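You operate a simulated robot arm through the tools that you are given. There is no shell and no other tool. Be economical: measure what you need, move in short steps, check, and stop when the job is done.

You are at the controls of a simulated two-armed robot. One attempt, no reset.

JOB
Put the silver plate on the top of the board bench away on the top of the repair bench. Then put the catch cup in the basin of the sink. Then take the flat white cap and put it on the top of the parts stand. Then take the brown filter cartridge and put it on the green striped plate. Then fetch the green module and set it on top of the blue filter cartridge on the top of the repair bench. Then fetch the silver piston and set it on the top of the parts stand. The order counts. Set down upright: catch cup, brown filter cartridge, green module.

The check looks at the end state, three seconds after you hand in, the way a careful person would. Anything else that was tipped, shoved, dropped, spilled or broken makes it a failure. Lids that push on must go on centred and level and be pressed home; caps that screw on are set level and turned clockwise until they are tight.

ROBOT AND FRAMES
Two 7-joint arms with three-finger grippers on one trunk, on a base that drives. Base frame: it is fixed to the floor where the robot stands at the start and does not move with it; the origin is under the middle of the robot, x ahead of it, y to its left, z up. Lengths are in cm, angles in degrees, forces in N, time in s.
The left shoulder is at the start at [7, 14.6, 116.3], the right one opposite. With the tool pointing down near the work surface each hand reaches from about 30 to 68 cm from the robot's upright axis, wherever it stands, measured 20 degrees to its own side. Places, roughly: basin of the sink [60, 330, 70]; blue filter cartridge (5x5x9 cm) [-150, -90, 90]; brown filter cartridge (4x4x8 cm) [-80, -90, 90]; catch cup [50, -25, 100]; flat white cap (5x5x3 cm) [-10, -80, 90]; green module [-150, -75, 100]; green striped plate (6x6x2 cm) [-90, -90, 90]; silver piston (5x5x3 cm) [-160, -70, 90]; silver plate (6x6x2 cm) [70, -10, 90]; top of the parts stand [-90, 220, 40]; top of the repair bench [-150, -90, 90]. Payload 2.2 kg a hand.
The tool frame of a hand sits at the grasp point between the pads (the TCP): z along the fingers, y along the line on which they close. The tips reach 2.8 cm beyond it. The gripper opens to 10.2 cm. The gripper's body begins 7.1 cm behind the TCP.
Orientation is that of the tool frame in the base frame, as a unit quaternion [x, y, z, w]. With the fingers straight down and closing along the base's y, the tool's x points along the base's -x, its y along +y and its z along -z.

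CONTROLS
- The arms move only by the tool send_rows. It takes "left_targets", "right_targets" or both (then of equal length, played together; a hand with none holds still); each is a list of rows, each an object of numbers (a shift or turn left out is 0, a gripper value left out holds the last): "tx", "ty", "tz": the shift along the tool's x, y, z in cm; "wx", "wy", "wz": the turn, a rotation vector about the tool's x, y, z in degrees; "fingers": the finger opening in cm, from 0 to 10.2. In form: [{"tx": .., "ty": .., "tz": .., "wx": .., "wy": .., "wz": .., "fingers": ..}, ...]. A call has 1 to 8 rows; each row shifts and turns the commanded pose from where the row before left it, along the tool's axes as they then stand. Rows are played at 5 a second. More than 5 cm and 8.6 degrees between two rows, or a gripper value outside its range, and nothing of the call is played. Where a pose cannot be reached the arm comes as near as it can. A force on the tool above 40 N (or 10 N above the force at the start of the call, whichever is more), or a blocked arm, ends the call early, and 0.2 s more pass. The fingers move at their own pace and stop on an object; they squeeze with about 38 N. The grip force told is the motor's: it shows also when the fingers shut on nothing. Time passes only in rows, and 0.2 s behind the last, so rows that do not move let the fingers close. The reply holds the time, the measured pose of the TCP, the force on the tool along the base axes, the opening and the grip force, in the units named above and with some noise, with the torque about the TCP (base axes, N m) and any sound that the robot's microphone picked up.
- Cameras (640 x 400 px; columns grow to the right, rows downward): "scene" is now at [9.61, -7.71, 139.42]; the picture's right is [-0.87, -0.50, 0.00], its down [-0.28, 0.48, -0.83] and it looks along [0.41, -0.72, -0.56] (base axes); focal length 214 px, centre (320, 200). "left" rides on the left gripper at [7.2, 3.8, -8.6] in its tool frame; the picture's right is [-0.46, 0.89, 0.00], its down [-0.60, -0.32, -0.73] and it looks along [-0.65, -0.34, 0.68] (tool axes); focal length 256 px, centre (320, 200). "right" rides on the right gripper at [6.9, 4.4, -8.6] in its tool frame; the picture's right is [-0.53, 0.85, 0.00], its down [-0.58, -0.36, -0.73] and it looks along [-0.62, -0.39, 0.68] (tool axes); focal length 256 px, centre (320, 200). There is no depth. A picture from a camera that has moved, and an enlarged one, comes with that camera's place and axes in the base frame and with its lens.
- snapshot(camera): a new picture of that camera. The clock stands still meanwhile.
- move_column(by): slides the trunk up (or, below 0, down) by that many cm; the arms and the scene camera ride with it, the base frame stays. It gives what a move gives, with no picture.
- drive_base(legs): drives the robot by 1 to 6 legs, each [ahead, left, turn to the left] in cm, cm and degrees, along the robot's own axes; the way and the turn of a leg run together, so that a leg with both is an arc; at most 150 cm and 180 degrees a leg. The arms and the cameras ride along, it lands a little off, and it stops where it bumps. It gives what a move gives.
- pan_tilt(pan, tilt): turns the head with the scene camera to pan (to the left, within 86 degrees either way) and tilt (down, from -29 to 69), counted from straight ahead of the robot. It gives what a move gives.
- close_up(camera, box): a new picture of the part [left, top, right, bottom] of that camera's present view, enlarged. The clock stands still meanwhile.
- close_job(): hands the job in; it is judged then, once.

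Go step by step. Nothing tells you exact positions but the pictures and the camera data: compare them with the known pose of the tool, close in by small moves and look again before you grip or let go. The budget is 186 turns and 166 pictures, counting those below and the enlarged ones. Unless the task says otherwise, let go and move clear before handing in, and close with one line.

The tools are called as a command line: name --argument value ..., lists and objects as JSON in quotes. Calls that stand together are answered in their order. send_rows: Moves the arms, as the interface text tells. Its arguments: {"type":"object","properties":{"left_targets":{"type":"array","items":{"type":"object","properties":{"tx":{"type":"number"},"ty":{"type":"number"},"tz":{"type":"number"},"wx":{"type":"number"},"wy":{"type":"number"},"wz":{"type":"number"},"fingers":{"type":"number"}}}},"right_targets":{"type":"array","items":{"type":"object","properties":{"tx":{"type":"number"},"ty":{"type":"number"},"tz":{"type":"number"},"wx":{"type":"number"},"wy":{"type":"number"},"wz":{"type":"number"},"fingers":{"type":"number"}}}}},"required":[]} The other tools are called the same way: move_column (by) slides the trunk up or down; drive_base (legs) drives the base; pan_tilt (pan, tilt) turns the head that bears the scene camera; snapshot (camera) takes a picture; close_up (camera, box) takes an enlarged picture of a part of a camera's view; close_job () hands the job in.

At the start:

```text
t: 0.0
left_tool_pos: [47.15, -5.91, 117.21]
left_orientation: [0.0, 1.0, 0.0, 0.0]
left_contact_force: [-0.4, -0.1, 0.3]
left_wrist_torque: [0.0, -0.01, 0.01]
left_finger_gap: 10.18
left_grasp_force: 0.0
right_tool_pos: [32.06, -47.46, 110.81]
right_orientation: [0.001, 1.0, 0.0, 0.0]
right_contact_force: [-0.8, -0.3, -0.5]
right_wrist_torque: [0.0, -0.01, -0.04]
right_finger_gap: 10.22
right_grasp_force: 0.0
trunk travel left (down, up): [-70.0, 24.0]
robot x, y, heading: [0.17, -0.26, 0.0]
head pan, tilt: [-60.2, 34.0]
```

scene: 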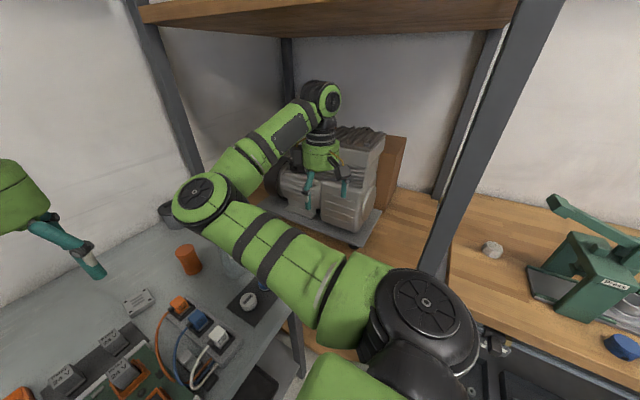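
right: 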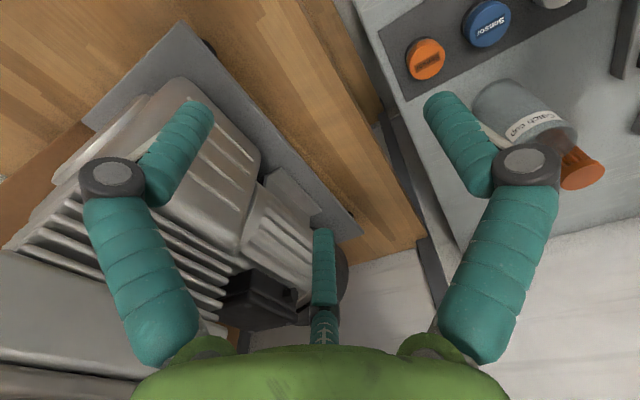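
left: 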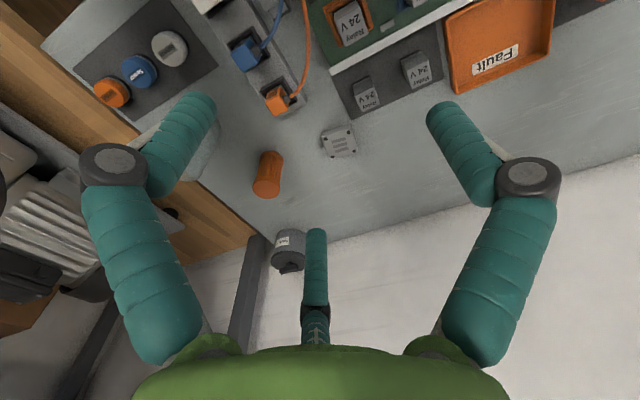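

I see the board bench ahead with a small silver plate, catch cup, and the engine bench to the right. I'll look around with the head first.

pan_tilt --pan -10 --tilt 40

snapshot --camera "scene"

close_up --camera "left" --box '[100, 60, 420, 260]'

```text
t: 1.2
left_tool_pos: [47.32, -5.78, 117.28]
left_orientation: [0.0, 1.0, 0.0, 0.0]
left_contact_force: [-0.1, 0.2, 0.5]
left_wrist_torque: [0.01, -0.02, 0.02]
left_finger_gap: 10.22
left_grasp_force: 0.0
right_tool_pos: [32.16, -47.6, 110.75]
right_orientation: [0.0, 1.0, 0.0, 0.0]
right_contact_force: [0.7, 0.1, 0.5]
right_wrist_torque: [0.0, -0.02, 0.02]
right_finger_gap: 10.18
right_grasp_force: 0.1
trunk travel left (down, up): [-70.0, 24.0]
robot x, y, heading: [-0.08, -0.23, 0.3]
head pan, tilt: [-10.0, 40.0]
```

```text
162 pictures are left
camera scene: at [13.57, -1.51, 138.51], right [-0.17, -0.98, 0.0], down [-0.63, 0.11, -0.77], along [0.75, -0.13, -0.64], focal length 214 px, centre (320, 200)
```

scene: 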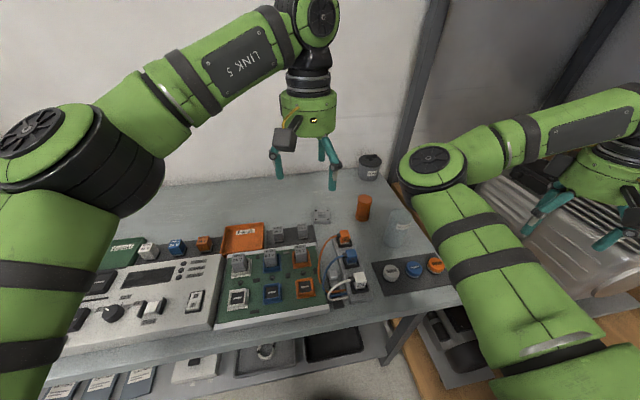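

```text
2.00 times, centred on (260, 160) of left
camera zoom: at [40.09, -2.12, 125.88], right [0.46, 0.89, 0.0], down [0.6, -0.32, 0.73], along [0.65, -0.34, -0.68], focal length 512 px, centre (440, 280)
```

zoom: 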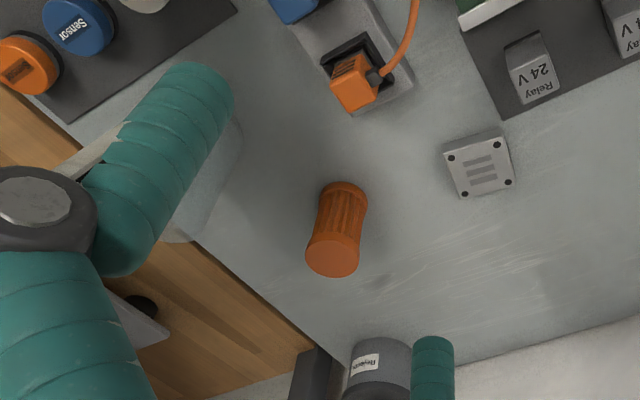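

The silver plate is at about (64, -10.6, 89), turned about -11°, and the catch cup is near (50, -25). I'll move the left hand above the plate first.

send_rows --left_targets '[{"tx": -3.4, "ty": -1, "tz": 2}, {"tx": -3.4, "ty": -1, "tz": 2.5}, {"tx": -3.4, "ty": -1, "tz": 2.5}, {"tx": -3.4, "ty": -1, "tz": 2.5}, {"tx": -3.4, "ty": -0.8, "tz": 2.5}, {"wz": 5.5, "tz": 1.5, "fingers": 8}, {"wz": 5.5, "tz": 1.5}]'

snapshot --camera "left"

snapshot --camera "scene"

```text
t: 2.8
left_tool_pos: [55.97, -7.51, 103.07]
left_orientation: [0.097, 0.995, 0.0, -0.001]
left_contact_force: [-0.2, 0.8, -0.6]
left_wrist_torque: [0.0, 0.01, -0.04]
left_finger_gap: 7.96
left_grasp_force: 0.1
left hand out of reach, approached as far as the arm can: row 3, 4, 5
right_tool_pos: [32.17, -47.63, 110.81]
right_orientation: [0.0, 1.0, 0.001, 0.0]
right_contact_force: [0.1, -0.1, -1.0]
right_wrist_torque: [0.03, 0.0, -0.03]
right_finger_gap: 10.21
right_grasp_force: 0.0
trunk travel left (down, up): [-70.0, 24.0]
robot x, y, heading: [-0.22, 0.1, 0.1]
head pan, tilt: [-10.0, 40.0]
```

```text
160 pictures are left
camera left: at [49.65, -2.48, 111.73], right [0.63, 0.78, 0.0], down [0.53, -0.43, 0.73], along [0.57, -0.46, -0.68], focal length 256 px, centre (320, 200)
```

left: 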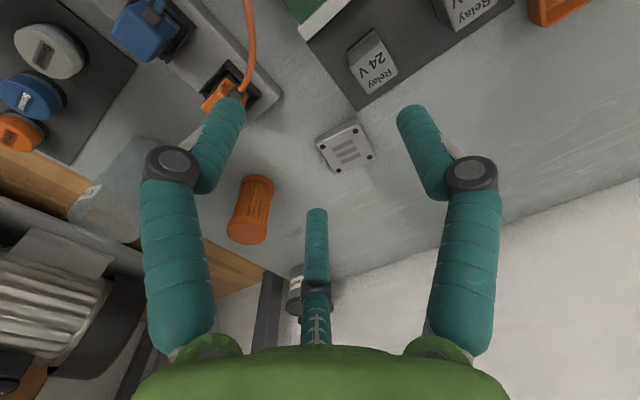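

```text
159 pictures are left
camera scene: at [13.63, -1.51, 138.5], right [-0.17, -0.98, 0.0], down [-0.63, 0.11, -0.77], along [0.75, -0.13, -0.64], focal length 214 px, centre (320, 200)
```

scene: 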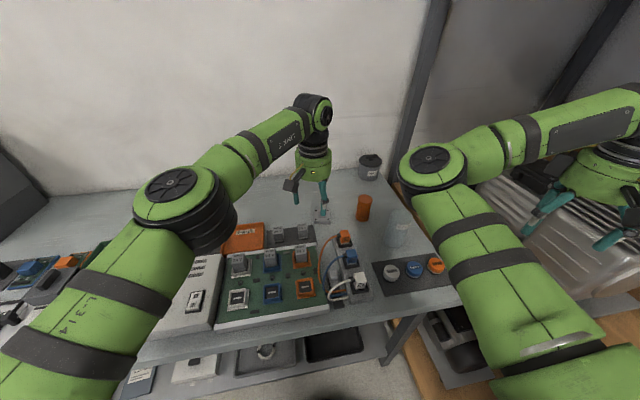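

The plate is just out of the left hand's reach. I'll check the floor clearance before driving a little forward.

pan_tilt --pan -35 --tilt 69

snapshot --camera "scene"

```text
t: 3.7
left_tool_pos: [56.07, -7.67, 103.19]
left_orientation: [0.096, 0.995, 0.001, 0.0]
left_contact_force: [-0.5, 0.3, -0.2]
left_wrist_torque: [0.01, 0.0, -0.02]
left_finger_gap: 8.0
left_grasp_force: 0.1
right_tool_pos: [32.15, -47.45, 110.77]
right_orientation: [0.0, 1.0, 0.0, 0.001]
right_contact_force: [-0.3, -0.1, -0.7]
right_wrist_torque: [-0.03, 0.0, -0.01]
right_finger_gap: 10.19
right_grasp_force: 0.1
trunk travel left (down, up): [-70.0, 24.0]
robot x, y, heading: [-0.02, -0.17, 0.2]
head pan, tilt: [-35.0, 68.8]
```

```text
158 pictures are left
camera scene: at [9.79, -3.22, 134.9], right [-0.57, -0.82, 0.0], down [-0.76, 0.53, -0.36], along [0.3, -0.21, -0.93], focal length 214 px, centre (320, 200)
```

scene: 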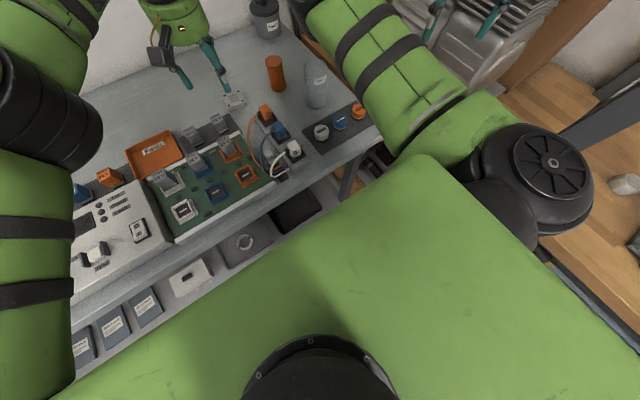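

I'll bring the right hand away from the engine toward the cup, then drive 5 cm ahead and 5 cm right.

send_rows --right_targets '[{"tz": -3, "ty": 2}, {"ty": 4}, {"ty": 4}, {"ty": 4}, {"ty": 2}]'

drive_base --legs '[[5, 0, 0], [0, -5, 0]]'

snapshot --camera "left"

snapshot --camera "right"

```text
t: 4.9
left_tool_pos: [56.02, -7.6, 103.24]
left_orientation: [0.096, 0.995, -0.001, 0.0]
left_contact_force: [0.2, -0.6, -0.2]
left_wrist_torque: [0.01, 0.0, 0.02]
left_finger_gap: 8.01
left_grasp_force: 0.1
right_tool_pos: [31.55, -36.21, 113.66]
right_orientation: [0.0, 1.0, 0.001, 0.0]
right_contact_force: [0.2, -0.2, 0.2]
right_wrist_torque: [0.02, 0.0, 0.01]
right_finger_gap: 10.19
right_grasp_force: 0.2
right hand out of reach, approached as far as the arm can: row 4, 5
trunk travel left (down, up): [-70.0, 24.0]
robot x, y, heading: [-0.28, -0.25, 0.3]
head pan, tilt: [-35.0, 68.8]
```

```text
t: 6.3
left_tool_pos: [60.71, -12.0, 103.39]
left_orientation: [0.095, 0.995, -0.002, 0.001]
left_contact_force: [0.3, 0.7, -0.3]
left_wrist_torque: [-0.05, 0.0, 0.01]
left_finger_gap: 7.96
left_grasp_force: 0.1
right_tool_pos: [36.47, -40.56, 113.99]
right_orientation: [0.0, 1.0, -0.002, 0.001]
right_contact_force: [0.0, 0.2, 0.2]
right_wrist_torque: [-0.03, -0.04, 0.02]
right_finger_gap: 10.19
right_grasp_force: 0.1
trunk travel left (down, up): [-70.0, 24.0]
robot x, y, heading: [5.03, -4.94, -0.0]
head pan, tilt: [-35.0, 68.8]
```

```text
157 pictures are left
camera left: at [54.39, -6.94, 111.91], right [0.62, 0.78, 0.0], down [0.53, -0.42, 0.73], along [0.57, -0.46, -0.68], focal length 256 px, centre (320, 200)
```

left: 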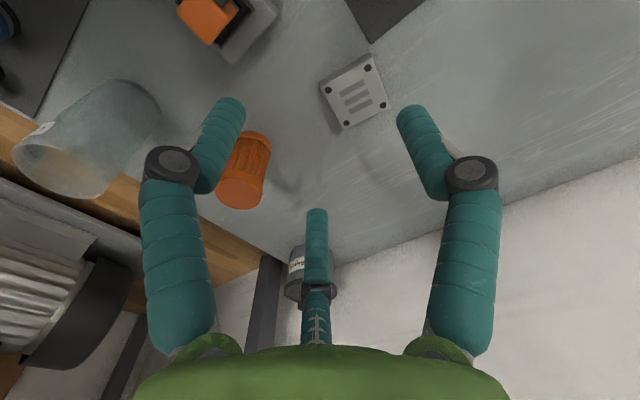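

```text
156 pictures are left
camera right: at [29.43, -36.16, 122.44], right [0.53, 0.85, 0.0], down [0.58, -0.36, 0.73], along [0.62, -0.39, -0.68], focal length 256 px, centre (320, 200)
```

right: 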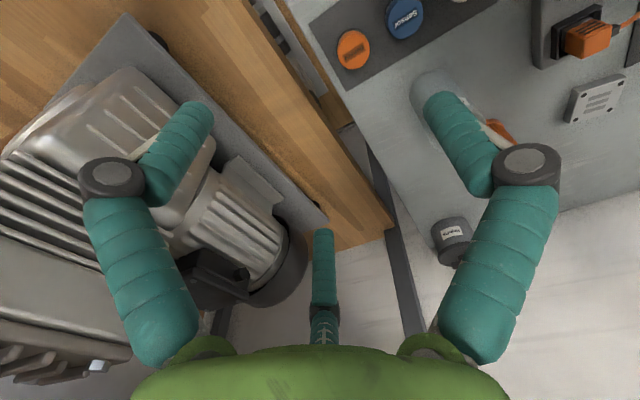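

Plate centre is at (64.4, -11.0). Closing in above it and lowering to check the height.

send_rows --left_targets '[{"tx": -2, "ty": 1, "tz": 3}, {"tx": -1.44, "ty": 0.68, "tz": 3}, {"tz": 2}]'

snapshot --camera "left"

```text
t: 7.2
left_tool_pos: [63.13, -11.1, 97.11]
left_orientation: [0.095, 0.995, 0.001, 0.0]
left_contact_force: [-0.4, -0.6, 0.0]
left_wrist_torque: [0.01, 0.01, 0.01]
left_finger_gap: 8.0
left_grasp_force: 0.1
left hand out of reach, approached as far as the arm can: row 1, 2
right_tool_pos: [36.67, -41.09, 113.79]
right_orientation: [-0.001, 1.0, -0.001, 0.0]
right_contact_force: [0.1, -0.6, -0.5]
right_wrist_torque: [-0.01, 0.02, -0.02]
right_finger_gap: 10.21
right_grasp_force: 0.1
trunk travel left (down, up): [-70.0, 24.0]
robot x, y, heading: [5.13, -5.07, -0.0]
head pan, tilt: [-35.0, 68.8]
```

```text
155 pictures are left
camera left: at [56.84, -6.23, 105.68], right [0.62, 0.78, 0.0], down [0.53, -0.43, 0.73], along [0.57, -0.46, -0.68], focal length 256 px, centre (320, 200)
```

left: 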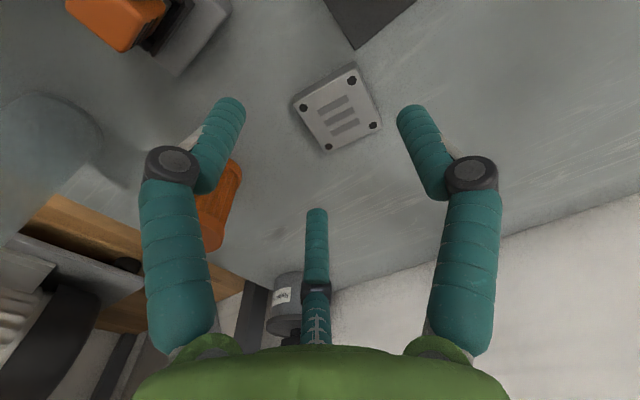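

Slightly short of reach; drive 3 cm more ahead.

drive_base --legs '[[3, 0, 0]]'

snapshot --camera "left"

```text
t: 8.1
left_tool_pos: [65.85, -11.13, 96.94]
left_orientation: [0.095, 0.995, 0.0, -0.001]
left_contact_force: [1.4, -1.3, -0.5]
left_wrist_torque: [-0.02, 0.06, 0.02]
left_finger_gap: 7.99
left_grasp_force: 0.0
right_tool_pos: [39.23, -40.92, 113.69]
right_orientation: [0.0, 1.0, 0.0, -0.001]
right_contact_force: [0.5, 0.1, -0.7]
right_wrist_torque: [0.03, 0.05, 0.01]
right_finger_gap: 10.2
right_grasp_force: 0.0
trunk travel left (down, up): [-70.0, 24.0]
robot x, y, heading: [7.4, -5.23, 0.1]
head pan, tilt: [-35.0, 68.8]
stopped in leg 1: the robot was blocked; the commanded pose is now the measured one
```

```text
154 pictures are left
camera left: at [59.47, -6.18, 105.62], right [0.62, 0.78, 0.0], down [0.53, -0.43, 0.73], along [0.57, -0.46, -0.68], focal length 256 px, centre (320, 200)
```

left: 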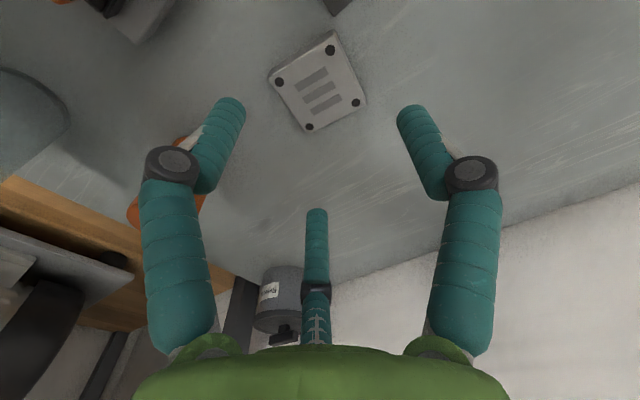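

Now just above the plate; shift back 1.4 cm, lower.

send_rows --left_targets '[{"tx": 1.4, "ty": 0.15}, {"tz": 2}, {"tz": 1.5}]'

snapshot --camera "left"

```text
t: 8.9
left_tool_pos: [64.22, -10.88, 93.79]
left_orientation: [0.095, 0.995, 0.001, 0.001]
left_contact_force: [-0.4, 0.3, -0.5]
left_wrist_torque: [-0.02, 0.03, -0.03]
left_finger_gap: 7.97
left_grasp_force: 0.0
right_tool_pos: [38.94, -41.04, 113.68]
right_orientation: [0.0, 1.0, 0.001, 0.0]
right_contact_force: [0.6, 0.6, 0.5]
right_wrist_torque: [0.02, -0.01, -0.04]
right_finger_gap: 10.19
right_grasp_force: 0.1
trunk travel left (down, up): [-70.0, 24.0]
robot x, y, heading: [7.3, -4.64, -0.1]
head pan, tilt: [-35.0, 68.8]
```

```text
153 pictures are left
camera left: at [57.78, -5.82, 102.27], right [0.62, 0.78, 0.0], down [0.53, -0.43, 0.73], along [0.57, -0.46, -0.68], focal length 256 px, centre (320, 200)
```

left: 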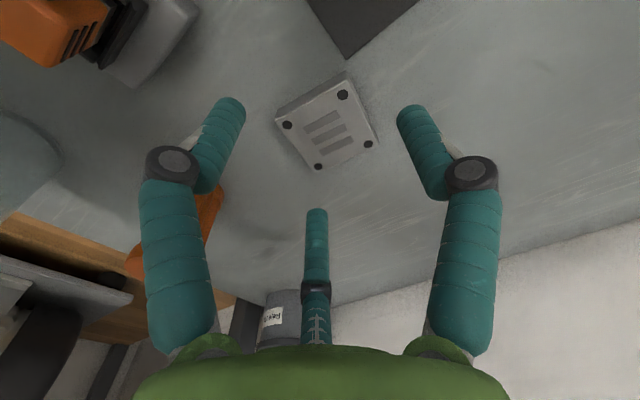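

Lowering another 1.5 cm and looking again.

send_rows --left_targets '[{"ty": 0.45}, {"tz": 0.8}, {"tz": 0.7}]'

snapshot --camera "left"

```text
t: 9.7
left_tool_pos: [64.38, -10.2, 92.19]
left_orientation: [0.095, 0.995, 0.0, 0.001]
left_contact_force: [0.3, -0.9, 0.0]
left_wrist_torque: [0.02, 0.02, 0.0]
left_finger_gap: 8.01
left_grasp_force: 0.1
right_tool_pos: [39.13, -40.93, 113.83]
right_orientation: [0.0, 1.0, 0.0, 0.001]
right_contact_force: [-1.2, 0.7, 0.5]
right_wrist_torque: [0.02, -0.01, -0.04]
right_finger_gap: 10.21
right_grasp_force: 0.0
trunk travel left (down, up): [-70.0, 24.0]
robot x, y, heading: [7.5, -4.8, 0.1]
head pan, tilt: [-35.0, 68.8]
```

```text
152 pictures are left
camera left: at [57.92, -5.3, 100.73], right [0.62, 0.78, 0.0], down [0.53, -0.43, 0.73], along [0.57, -0.46, -0.68], focal length 256 px, centre (320, 200)
```

left: 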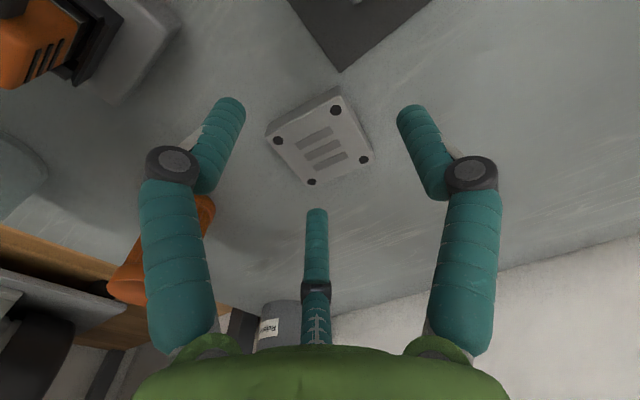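

Tips still above the plate's top (~88.5). Lower 1.7 cm more and close.

send_rows --left_targets '[{"tz": 0.6, "ty": -0.2}, {"tz": 0.6}, {"tz": 0.5}]'

snapshot --camera "left"

```text
t: 10.5
left_tool_pos: [64.29, -10.5, 90.44]
left_orientation: [0.096, 0.995, 0.0, 0.0]
left_contact_force: [0.3, 0.1, -0.4]
left_wrist_torque: [-0.02, -0.01, -0.01]
left_finger_gap: 8.0
left_grasp_force: 0.0
right_tool_pos: [38.89, -40.99, 113.82]
right_orientation: [0.0, 1.0, -0.001, 0.001]
right_contact_force: [0.0, 0.2, -0.7]
right_wrist_torque: [0.01, -0.03, 0.01]
right_finger_gap: 10.2
right_grasp_force: 0.0
trunk travel left (down, up): [-70.0, 24.0]
robot x, y, heading: [7.38, -4.91, 0.1]
head pan, tilt: [-35.0, 68.8]
```

```text
151 pictures are left
camera left: at [57.86, -5.52, 99.04], right [0.62, 0.78, 0.0], down [0.53, -0.43, 0.73], along [0.57, -0.46, -0.68], focal length 256 px, centre (320, 200)
```

left: 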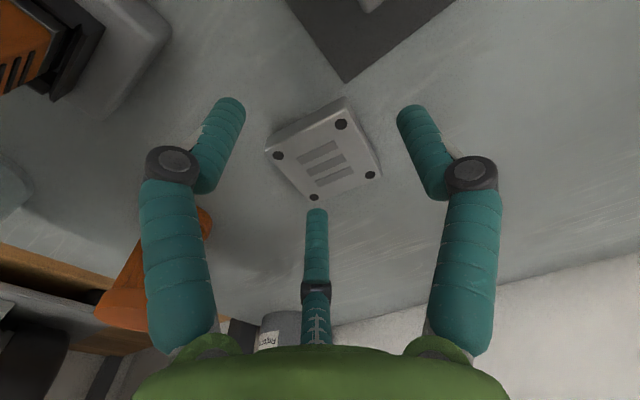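

The gripper seems to show three jaws around the tool axis; the plate is centred between them. Close and look.

send_rows --left_targets '[{"fingers": 5}, {"fingers": 4}, {"fingers": 2}, {}, {}]'

snapshot --camera "left"

```text
t: 11.7
left_tool_pos: [64.35, -10.56, 90.62]
left_orientation: [0.096, 0.995, -0.001, 0.0]
left_contact_force: [-0.9, 0.6, 0.4]
left_wrist_torque: [0.02, 0.01, 0.0]
left_finger_gap: 2.02
left_grasp_force: 0.1
right_tool_pos: [38.98, -41.08, 113.89]
right_orientation: [0.0, 1.0, 0.0, 0.002]
right_contact_force: [0.6, -0.3, -1.7]
right_wrist_torque: [0.02, 0.0, -0.01]
right_finger_gap: 10.15
right_grasp_force: 0.1
trunk travel left (down, up): [-70.0, 24.0]
robot x, y, heading: [6.74, -4.83, 0.2]
head pan, tilt: [-35.0, 68.8]
```

```text
150 pictures are left
camera left: at [57.86, -5.53, 99.07], right [0.62, 0.78, 0.0], down [0.53, -0.43, 0.73], along [0.57, -0.46, -0.68], focal length 256 px, centre (320, 200)
```

left: 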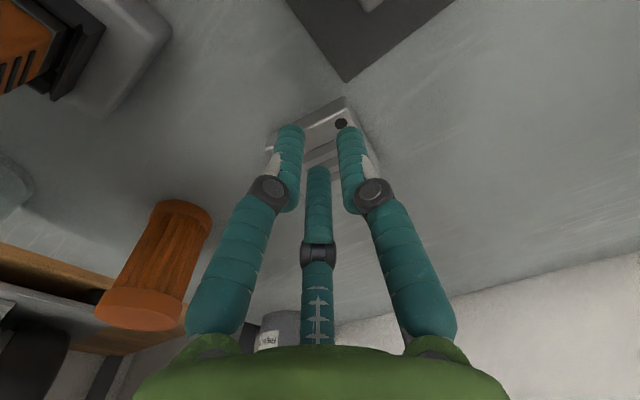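

The jaws closed over the plate without touching, so the plate is lower. Reopen, lower and try again with force checks.

send_rows --left_targets '[{"fingers": 8}, {}, {"tz": 0.5}, {"tz": 0.5}]'

close_up --camera "left" --box '[200, 60, 440, 210]'

```text
t: 12.7
left_tool_pos: [64.23, -10.62, 89.48]
left_orientation: [0.095, 0.995, 0.0, 0.001]
left_contact_force: [0.3, 0.7, 0.2]
left_wrist_torque: [-0.03, -0.05, 0.02]
left_finger_gap: 8.01
left_grasp_force: 0.0
right_tool_pos: [39.05, -41.02, 113.72]
right_orientation: [-0.001, 1.0, 0.0, 0.001]
right_contact_force: [0.1, -1.3, 0.5]
right_wrist_torque: [-0.01, 0.0, 0.0]
right_finger_gap: 10.18
right_grasp_force: 0.0
trunk travel left (down, up): [-70.0, 24.0]
robot x, y, heading: [7.47, -4.85, 0.1]
head pan, tilt: [-35.0, 68.8]
```

```text
2.67 times, centred on (320, 135) of left
camera zoom: at [57.85, -5.55, 98.1], right [0.62, 0.78, 0.0], down [0.53, -0.43, 0.73], along [0.57, -0.46, -0.68], focal length 683 px, centre (320, 373)
```

zoom: 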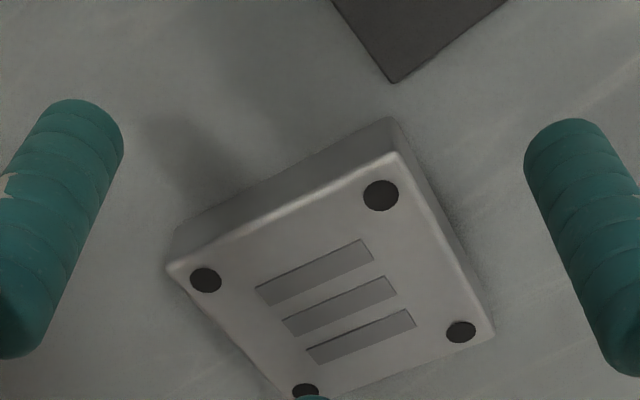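

Recomputed: plate top ≈ 86.7, centre ≈ (65.7, -11.4), yaw ≈ -8°. Adjust and descend.

send_rows --left_targets '[{"tz": -0.8, "wz": -2.5}, {"tx": -1.6, "ty": -0.5}, {"tz": 0.8}, {"tz": 0.6}]'

close_up --camera "left" --box '[200, 60, 440, 210]'

```text
t: 13.7
left_tool_pos: [65.1, -10.88, 88.86]
left_orientation: [0.074, 0.997, -0.001, 0.0]
left_contact_force: [1.0, 0.8, 0.0]
left_wrist_torque: [0.0, 0.02, 0.01]
left_finger_gap: 7.97
left_grasp_force: 0.1
left hand out of reach, approached as far as the arm can: row 2
right_tool_pos: [39.04, -41.05, 113.8]
right_orientation: [-0.001, 1.0, 0.0, 0.001]
right_contact_force: [0.0, 0.2, -0.1]
right_wrist_torque: [-0.01, 0.0, -0.03]
right_finger_gap: 10.19
right_grasp_force: 0.1
trunk travel left (down, up): [-70.0, 24.0]
robot x, y, heading: [7.36, -5.02, -0.2]
head pan, tilt: [-35.0, 68.8]
```

```text
2.67 times, centred on (320, 135) of left
camera zoom: at [58.39, -6.19, 97.46], right [0.59, 0.81, 0.0], down [0.55, -0.4, 0.73], along [0.59, -0.43, -0.68], focal length 683 px, centre (320, 373)
```

zoom: 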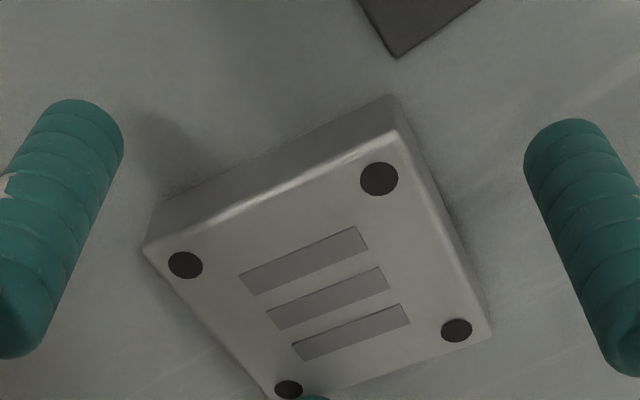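

Reach is short; I'll lift, shift the base right 6 cm, and come back down.

send_rows --left_targets '[{"tz": -4}, {"tz": -4}, {"tz": -4}]' --right_targets '[{"tz": -1}, {"tz": -1}, {"tz": -1}]'

drive_base --legs '[[-0.5, -6, 0]]'

snapshot --camera "left"

```text
t: 14.5
left_tool_pos: [64.91, -10.86, 100.94]
left_orientation: [0.073, 0.997, 0.0, 0.0]
left_contact_force: [0.1, 0.5, 0.1]
left_wrist_torque: [0.0, -0.02, 0.02]
left_finger_gap: 7.99
left_grasp_force: 0.0
right_tool_pos: [38.78, -41.01, 116.89]
right_orientation: [0.001, 1.0, 0.001, 0.002]
right_contact_force: [0.0, 0.4, 0.3]
right_wrist_torque: [0.03, -0.04, 0.03]
right_finger_gap: 10.21
right_grasp_force: 0.0
trunk travel left (down, up): [-70.0, 24.0]
robot x, y, heading: [7.18, -4.96, 0.2]
head pan, tilt: [-35.0, 68.8]
```

```text
t: 15.5
left_tool_pos: [64.49, -16.41, 101.0]
left_orientation: [0.072, 0.997, -0.001, 0.0]
left_contact_force: [-0.1, -0.7, 0.1]
left_wrist_torque: [-0.02, 0.02, -0.03]
left_finger_gap: 7.99
left_grasp_force: 0.1
right_tool_pos: [38.37, -46.62, 116.91]
right_orientation: [0.001, 1.0, -0.001, 0.002]
right_contact_force: [0.6, -0.2, 0.9]
right_wrist_torque: [-0.03, 0.04, 0.0]
right_finger_gap: 10.18
right_grasp_force: 0.0
trunk travel left (down, up): [-70.0, 24.0]
robot x, y, heading: [6.96, -10.62, 0.0]
head pan, tilt: [-35.0, 68.8]
```

```text
147 pictures are left
camera left: at [57.9, -11.65, 109.47], right [0.59, 0.81, 0.0], down [0.55, -0.4, 0.73], along [0.59, -0.43, -0.68], focal length 256 px, centre (320, 200)
```

left: 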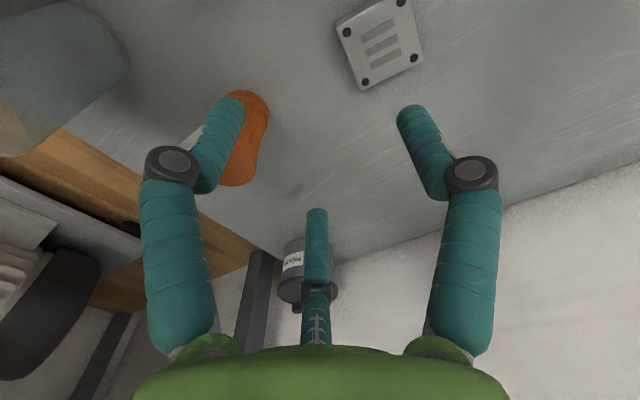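

Plate centre confirmed at (65.7, -11.5). Move over and down.

send_rows --left_targets '[{"tx": -0.3, "ty": 2.6, "tz": 2}, {"tx": -0.2, "ty": 2.5, "tz": 2}, {"tz": 4}, {"tz": 2.6}, {"tz": 1}]'

snapshot --camera "left"

```text
t: 16.7
left_tool_pos: [65.73, -11.6, 89.34]
left_orientation: [0.072, 0.997, 0.0, 0.001]
left_contact_force: [0.3, 0.1, -0.2]
left_wrist_torque: [-0.01, -0.03, -0.02]
left_finger_gap: 8.0
left_grasp_force: 0.0
right_tool_pos: [38.42, -46.92, 116.78]
right_orientation: [0.0, 1.0, 0.0, 0.001]
right_contact_force: [-0.1, 0.0, 0.2]
right_wrist_torque: [0.02, -0.02, 0.01]
right_finger_gap: 10.17
right_grasp_force: 0.1
trunk travel left (down, up): [-70.0, 24.0]
robot x, y, heading: [6.92, -10.82, 0.1]
head pan, tilt: [-35.0, 68.8]
```

```text
146 pictures are left
camera left: at [59.14, -6.91, 97.91], right [0.59, 0.81, 0.0], down [0.55, -0.4, 0.73], along [0.59, -0.43, -0.68], focal length 256 px, centre (320, 200)
```

left: 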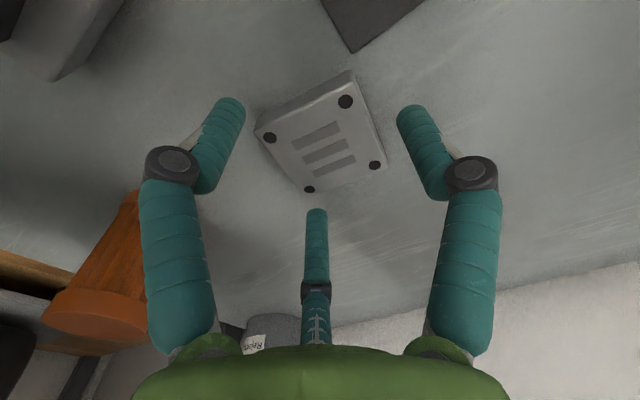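

Well centred. Lower gently in steps watching force.

send_rows --left_targets '[{"tz": 0.4}, {"tz": 0.4}, {"tz": 0.3}]'

close_up --camera "left" --box '[200, 60, 440, 210]'

```text
t: 17.5
left_tool_pos: [65.78, -11.71, 88.15]
left_orientation: [0.072, 0.997, 0.001, 0.001]
left_contact_force: [-0.5, -0.1, -0.8]
left_wrist_torque: [0.0, 0.01, 0.0]
left_finger_gap: 7.99
left_grasp_force: 0.1
right_tool_pos: [38.36, -46.97, 116.81]
right_orientation: [0.0, 1.0, 0.0, 0.001]
right_contact_force: [0.2, -0.1, 0.3]
right_wrist_torque: [0.0, -0.02, 0.02]
right_finger_gap: 10.19
right_grasp_force: 0.1
trunk travel left (down, up): [-70.0, 24.0]
robot x, y, heading: [6.9, -10.9, 0.0]
head pan, tilt: [-35.0, 68.8]
```

```text
2.67 times, centred on (320, 135) of left
camera zoom: at [59.16, -6.95, 96.77], right [0.59, 0.81, 0.0], down [0.55, -0.4, 0.73], along [0.59, -0.43, -0.68], focal length 683 px, centre (320, 373)
```

zoom: 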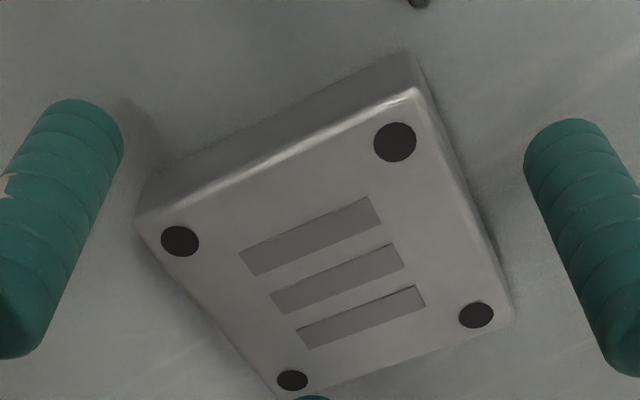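

Close here and see whether the jaws meet the plate.

send_rows --left_targets '[{"tz": 0.3}, {"fingers": 6}, {"fingers": 4}, {"fingers": 3}, {}]'

snapshot --camera "left"

```text
t: 18.7
left_tool_pos: [65.74, -11.7, 87.96]
left_orientation: [0.072, 0.997, 0.0, 0.001]
left_contact_force: [1.4, -0.6, 3.1]
left_wrist_torque: [-0.09, -0.06, 0.0]
left_finger_gap: 6.53
left_grasp_force: 26.8
right_tool_pos: [38.46, -46.95, 116.77]
right_orientation: [0.0, 1.0, 0.0, 0.001]
right_contact_force: [0.0, 0.1, -0.6]
right_wrist_torque: [-0.02, 0.03, -0.02]
right_finger_gap: 10.22
right_grasp_force: 0.0
trunk travel left (down, up): [-70.0, 24.0]
robot x, y, heading: [6.78, -10.57, -0.1]
head pan, tilt: [-35.0, 68.8]
```

```text
144 pictures are left
camera left: at [59.14, -6.95, 96.53], right [0.59, 0.81, 0.0], down [0.55, -0.4, 0.73], along [0.59, -0.43, -0.68], focal length 256 px, centre (320, 200)
```

left: 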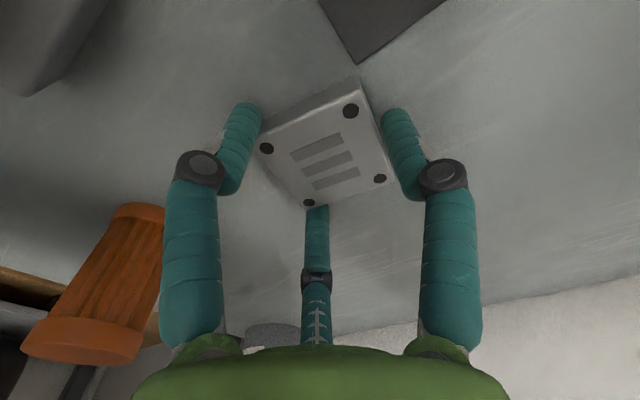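

Gripped at 6.5 cm opening. Lift and check.

send_rows --left_targets '[{"fingers": 2}, {"tz": -1}, {"tz": -3}, {"tz": -4}, {"tz": -4}]'

snapshot --camera "left"

snapshot --camera "right"

```text
t: 19.9
left_tool_pos: [65.61, -11.76, 99.87]
left_orientation: [0.073, 0.997, 0.001, 0.001]
left_contact_force: [-0.2, 1.2, -0.6]
left_wrist_torque: [0.0, -0.01, 0.0]
left_finger_gap: 6.52
left_grasp_force: 34.1
right_tool_pos: [38.44, -46.92, 116.71]
right_orientation: [0.0, 1.0, 0.0, 0.001]
right_contact_force: [-0.8, -1.0, 0.2]
right_wrist_torque: [0.04, -0.02, -0.01]
right_finger_gap: 10.2
right_grasp_force: 0.0
trunk travel left (down, up): [-70.0, 24.0]
robot x, y, heading: [6.67, -11.13, 0.1]
head pan, tilt: [-35.0, 68.8]
```

```text
143 pictures are left
camera left: at [59.02, -7.04, 108.48], right [0.59, 0.81, 0.0], down [0.55, -0.4, 0.73], along [0.59, -0.43, -0.68], focal length 256 px, centre (320, 200)
```

left: 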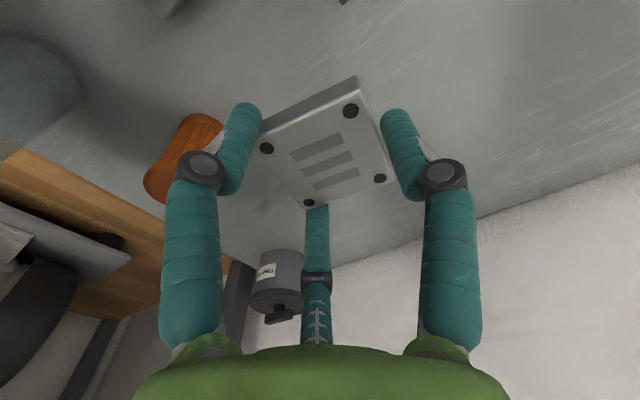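

```text
142 pictures are left
camera right: at [31.41, -42.53, 125.31], right [0.53, 0.85, 0.0], down [0.58, -0.36, 0.73], along [0.62, -0.39, -0.68], focal length 256 px, centre (320, 200)
```

right: 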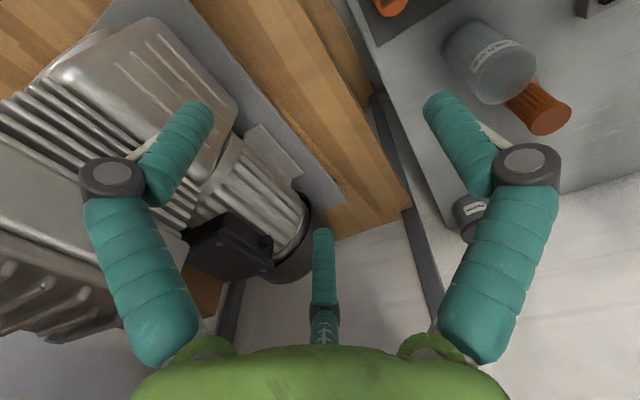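

Plate is held. The cup is at about (52, -30.7), rim ≈ 94.5, ~7 cm wide; moving the right hand above it.

send_rows --right_targets '[{"tx": -4.5}, {"tx": -4.5}, {"tx": -4.6}, {"ty": 4}, {"ty": 4}, {"ty": 4}, {"ty": 4}]'

snapshot --camera "right"

```text
t: 21.5
left_tool_pos: [65.81, -11.75, 99.79]
left_orientation: [0.072, 0.997, 0.0, 0.001]
left_contact_force: [-0.8, -0.3, -1.8]
left_wrist_torque: [-0.05, 0.01, 0.02]
left_finger_gap: 6.55
left_grasp_force: 34.3
right_tool_pos: [52.08, -45.16, 116.91]
right_orientation: [0.0, 1.0, 0.0, 0.002]
right_contact_force: [1.3, -0.3, 0.0]
right_wrist_torque: [0.02, -0.01, 0.01]
right_finger_gap: 10.2
right_grasp_force: 0.0
right hand out of reach, approached as far as the arm can: row 1, 4, 5, 6, 7
trunk travel left (down, up): [-70.0, 24.0]
robot x, y, heading: [7.14, -10.89, -0.2]
head pan, tilt: [-35.0, 68.8]
```

```text
141 pictures are left
camera right: at [45.12, -40.73, 125.38], right [0.53, 0.85, 0.0], down [0.58, -0.36, 0.73], along [0.62, -0.39, -0.68], focal length 256 px, centre (320, 200)
```

right: 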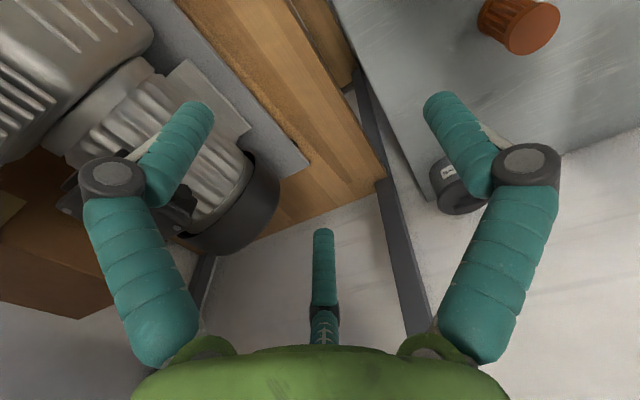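

Reach is limited at this height; try lower while moving left.

send_rows --right_targets '[{"tz": 3}, {"tz": 3}, {"ty": 3}, {"ty": 3}, {"ty": 3}, {"ty": 3}]'

snapshot --camera "right"

```text
t: 22.9
left_tool_pos: [65.78, -11.72, 99.8]
left_orientation: [0.073, 0.997, 0.0, 0.001]
left_contact_force: [0.0, -0.4, -1.5]
left_wrist_torque: [0.0, 0.0, -0.01]
left_finger_gap: 6.53
left_grasp_force: 33.9
right_tool_pos: [52.28, -45.6, 110.99]
right_orientation: [0.0, 1.0, 0.0, 0.0]
right_contact_force: [-0.2, 0.4, -0.2]
right_wrist_torque: [0.03, 0.0, 0.04]
right_finger_gap: 10.19
right_grasp_force: 0.1
right hand out of reach, approached as far as the arm can: row 2, 3, 4, 5, 6
trunk travel left (down, up): [-70.0, 24.0]
robot x, y, heading: [6.6, -11.07, -0.1]
head pan, tilt: [-35.0, 68.8]
```

```text
140 pictures are left
camera right: at [45.36, -41.26, 119.47], right [0.53, 0.85, 0.0], down [0.58, -0.36, 0.73], along [0.62, -0.39, -0.68], focal length 256 px, centre (320, 200)
```

right: 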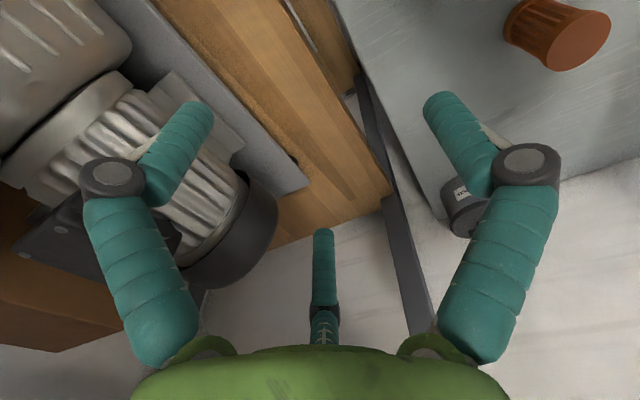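

The right arm can't come further inward, so I'll shift the base left 17 cm instead.

drive_base --legs '[[-0.5, 16, 0]]'

snapshot --camera "right"

```text
t: 24.3
left_tool_pos: [65.16, 3.92, 99.63]
left_orientation: [0.074, 0.997, 0.001, -0.001]
left_contact_force: [0.4, 1.1, -1.9]
left_wrist_torque: [0.01, -0.01, 0.0]
left_finger_gap: 6.52
left_grasp_force: 34.0
right_tool_pos: [51.82, -30.04, 110.96]
right_orientation: [0.0, 1.0, 0.0, 0.0]
right_contact_force: [-0.3, -0.2, -0.4]
right_wrist_torque: [0.02, -0.03, 0.01]
right_finger_gap: 10.21
right_grasp_force: 0.0
trunk travel left (down, up): [-70.0, 24.0]
robot x, y, heading: [6.6, 5.13, 0.2]
head pan, tilt: [-35.0, 68.8]
```

```text
139 pictures are left
camera right: at [44.87, -25.68, 119.4], right [0.53, 0.85, 0.0], down [0.58, -0.37, 0.73], along [0.62, -0.39, -0.68], focal length 256 px, centre (320, 200)
```

right: 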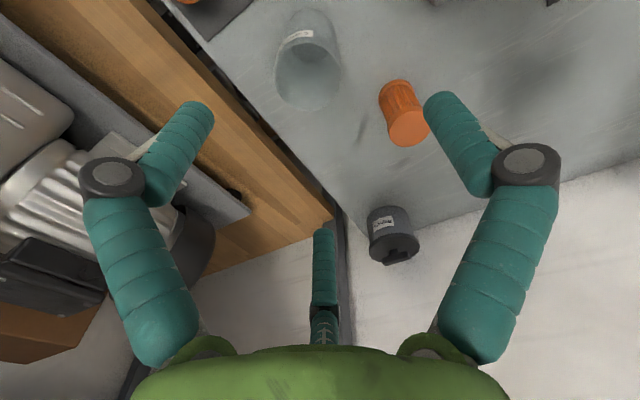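

Cup is at about (51.1, -31), rim ≈ 98-99, ~5.3 cm wide. Align and lower part way.

send_rows --right_targets '[{"tx": 0.7, "ty": -0.95}, {"tz": 3}, {"tz": 2}]'

snapshot --camera "right"

```text
t: 25.1
left_tool_pos: [65.2, 3.93, 99.76]
left_orientation: [0.073, 0.997, 0.0, 0.001]
left_contact_force: [0.1, 0.2, -1.2]
left_wrist_torque: [-0.01, 0.03, -0.04]
left_finger_gap: 6.54
left_grasp_force: 34.3
right_tool_pos: [51.17, -30.85, 105.97]
right_orientation: [0.0, 1.0, 0.0, 0.0]
right_contact_force: [-0.5, -0.6, 0.9]
right_wrist_torque: [-0.01, -0.02, 0.01]
right_finger_gap: 10.18
right_grasp_force: 0.1
trunk travel left (down, up): [-70.0, 24.0]
robot x, y, heading: [6.55, 5.03, -0.2]
head pan, tilt: [-35.0, 68.8]
```

```text
138 pictures are left
camera right: at [44.19, -26.44, 114.48], right [0.53, 0.85, 0.0], down [0.58, -0.36, 0.73], along [0.62, -0.39, -0.68], focal length 256 px, centre (320, 200)
```

right: 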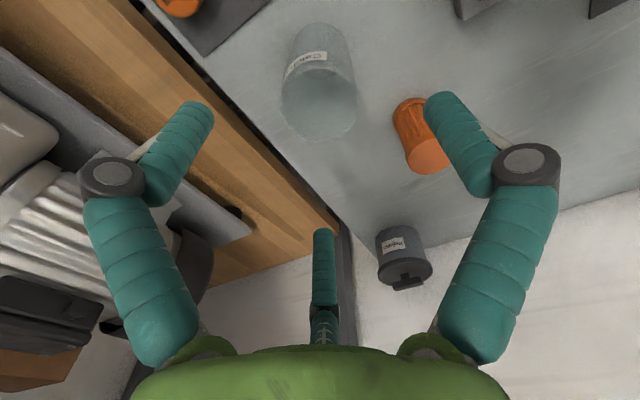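

Centred. Descend to grip height.

send_rows --right_targets '[{"tz": 3}, {"tz": 3}, {"tz": 3}]'

snapshot --camera "right"

```text
t: 25.9
left_tool_pos: [65.27, 4.03, 99.73]
left_orientation: [0.074, 0.997, -0.001, 0.0]
left_contact_force: [0.1, 0.3, -1.3]
left_wrist_torque: [0.01, 0.02, 0.01]
left_finger_gap: 6.54
left_grasp_force: 34.0
right_tool_pos: [51.25, -30.97, 96.91]
right_orientation: [0.001, 1.0, 0.0, 0.001]
right_contact_force: [-0.8, 0.2, -0.1]
right_wrist_torque: [0.01, 0.0, 0.0]
right_finger_gap: 10.21
right_grasp_force: 0.1
trunk travel left (down, up): [-70.0, 24.0]
robot x, y, heading: [6.32, 4.75, -0.4]
head pan, tilt: [-35.0, 68.8]
```

```text
137 pictures are left
camera right: at [44.21, -26.5, 105.37], right [0.54, 0.84, 0.0], down [0.58, -0.36, 0.73], along [0.62, -0.39, -0.68], focal length 256 px, centre (320, 200)
```

right: 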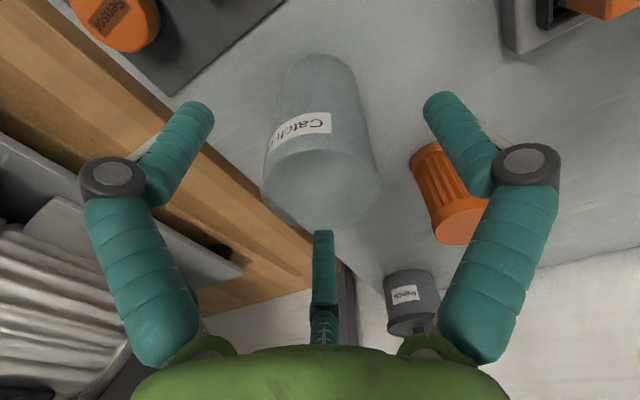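

Good; lower 3 cm and close.

send_rows --right_targets '[{"tz": 2}, {"tz": 1.5}, {"fingers": 7}, {"fingers": 5}, {"fingers": 2}, {}]'

snapshot --camera "right"

```text
t: 27.3
left_tool_pos: [65.19, 4.01, 99.69]
left_orientation: [0.073, 0.997, 0.0, 0.001]
left_contact_force: [-0.1, -0.1, -2.1]
left_wrist_torque: [-0.01, -0.02, 0.02]
left_finger_gap: 6.55
left_grasp_force: 33.8
right_tool_pos: [51.13, -30.85, 93.45]
right_orientation: [0.0, 1.0, 0.0, 0.001]
right_contact_force: [0.2, 0.7, 2.2]
right_wrist_torque: [0.06, -0.05, -0.03]
right_finger_gap: 5.78
right_grasp_force: 38.2
trunk travel left (down, up): [-70.0, 24.0]
robot x, y, heading: [6.67, 4.9, -0.2]
head pan, tilt: [-35.0, 68.8]
```

```text
136 pictures are left
camera right: at [44.19, -26.47, 101.93], right [0.53, 0.85, 0.0], down [0.58, -0.36, 0.73], along [0.62, -0.39, -0.68], focal length 256 px, centre (320, 200)
```

right: 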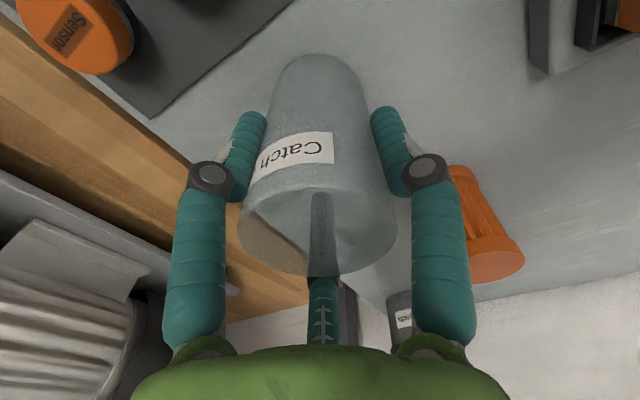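

Cup gripped. Lift both hands, then back away from the bench and look around.

send_rows --right_targets '[{"tz": -2}, {"tz": -4}, {"tz": -4}, {"tz": -4}, {"tz": -4}]' --left_targets '[{"tz": -2}, {"tz": -2}, {"tz": -2}, {"tz": -2}, {"tz": -2}]'

drive_base --legs '[[-40, 0, 0]]'

pan_tilt --pan -80 --tilt 25

snapshot --camera "scene"

```text
t: 28.5
left_tool_pos: [65.04, 3.98, 109.99]
left_orientation: [0.073, 0.997, 0.001, 0.0]
left_contact_force: [-1.0, 0.0, -1.6]
left_wrist_torque: [-0.03, -0.02, 0.04]
left_finger_gap: 6.55
left_grasp_force: 33.9
right_tool_pos: [50.81, -30.9, 111.49]
right_orientation: [0.0, 1.0, 0.001, 0.001]
right_contact_force: [-0.6, 0.4, -1.6]
right_wrist_torque: [0.01, -0.04, -0.02]
right_finger_gap: 5.77
right_grasp_force: 37.7
trunk travel left (down, up): [-70.0, 24.0]
robot x, y, heading: [6.76, 5.02, 0.1]
head pan, tilt: [-35.0, 68.8]
```

```text
t: 31.0
left_tool_pos: [25.19, 4.02, 109.63]
left_orientation: [0.073, 0.997, 0.0, 0.0]
left_contact_force: [-0.2, -0.6, -1.2]
left_wrist_torque: [0.0, 0.0, 0.02]
left_finger_gap: 6.55
left_grasp_force: 34.4
right_tool_pos: [11.11, -30.99, 111.34]
right_orientation: [0.0, 1.0, 0.0, 0.0]
right_contact_force: [0.2, -0.1, 0.0]
right_wrist_torque: [0.01, 0.03, 0.04]
right_finger_gap: 5.76
right_grasp_force: 38.2
trunk travel left (down, up): [-70.0, 24.0]
robot x, y, heading: [-33.82, 5.07, -0.1]
head pan, tilt: [-35.0, 68.8]
```

```text
t: 32.1
left_tool_pos: [25.09, 4.08, 109.82]
left_orientation: [0.073, 0.997, 0.0, 0.0]
left_contact_force: [0.2, -0.4, -1.5]
left_wrist_torque: [-0.01, -0.01, 0.01]
left_finger_gap: 6.52
left_grasp_force: 33.6
right_tool_pos: [10.94, -30.92, 111.52]
right_orientation: [0.0, 1.0, 0.0, 0.0]
right_contact_force: [0.2, 0.6, -0.7]
right_wrist_torque: [0.02, 0.0, -0.03]
right_finger_gap: 5.76
right_grasp_force: 38.4
trunk travel left (down, up): [-70.0, 24.0]
robot x, y, heading: [-33.66, 4.9, -0.0]
head pan, tilt: [-80.0, 25.0]
```

```text
135 pictures are left
camera scene: at [-26.84, -4.15, 140.83], right [-0.98, -0.18, 0.0], down [-0.07, 0.42, -0.91], along [0.16, -0.89, -0.42], focal length 214 px, centre (320, 200)
```

scene: 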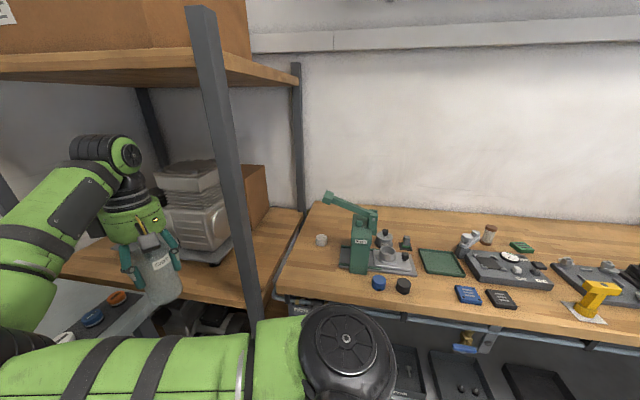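

The repair bench lies along y≈-50 to -110. I'll back off further to clear the rack post, then turn to face it.

drive_base --legs '[[-55, 10, 0], [0, 0, -90]]'

pan_tilt --pan 0 --tilt 35

snapshot --camera "scene"

```text
t: 39.1
left_tool_pos: [-88.64, -43.95, 109.72]
left_orientation: [0.751, 0.661, -0.001, 0.001]
left_contact_force: [-0.7, 0.1, -1.1]
left_wrist_torque: [0.0, 0.0, -0.01]
left_finger_gap: 6.54
left_grasp_force: 33.7
right_tool_pos: [-123.95, -30.61, 111.52]
right_orientation: [0.701, 0.713, 0.0, 0.0]
right_contact_force: [-0.5, 0.9, -0.4]
right_wrist_torque: [-0.01, -0.01, -0.02]
right_finger_gap: 5.76
right_grasp_force: 37.9
trunk travel left (down, up): [-70.0, 24.0]
robot x, y, heading: [-88.71, 14.74, -88.6]
head pan, tilt: [-80.0, 25.0]
```

```text
t: 40.6
left_tool_pos: [-88.75, -43.99, 109.84]
left_orientation: [0.751, 0.661, -0.001, 0.001]
left_contact_force: [0.0, 0.5, -1.3]
left_wrist_torque: [-0.02, -0.01, 0.01]
left_finger_gap: 6.53
left_grasp_force: 34.1
right_tool_pos: [-123.82, -30.59, 111.42]
right_orientation: [0.701, 0.713, 0.0, 0.0]
right_contact_force: [0.2, -0.3, 0.1]
right_wrist_torque: [0.04, 0.0, 0.01]
right_finger_gap: 5.77
right_grasp_force: 38.0
trunk travel left (down, up): [-70.0, 24.0]
robot x, y, heading: [-88.47, 14.84, -88.9]
head pan, tilt: [0.0, 35.0]
```

```text
134 pictures are left
camera scene: at [-88.4, 0.96, 139.26], right [-1.0, -0.02, 0.0], down [-0.01, 0.57, -0.82], along [0.01, -0.82, -0.57], focal length 214 px, centre (320, 200)
```

scene: 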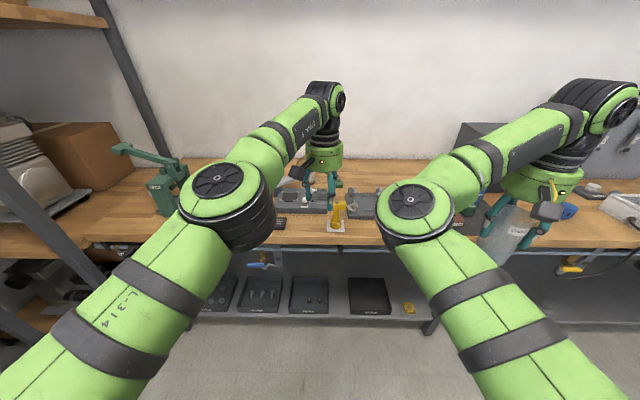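

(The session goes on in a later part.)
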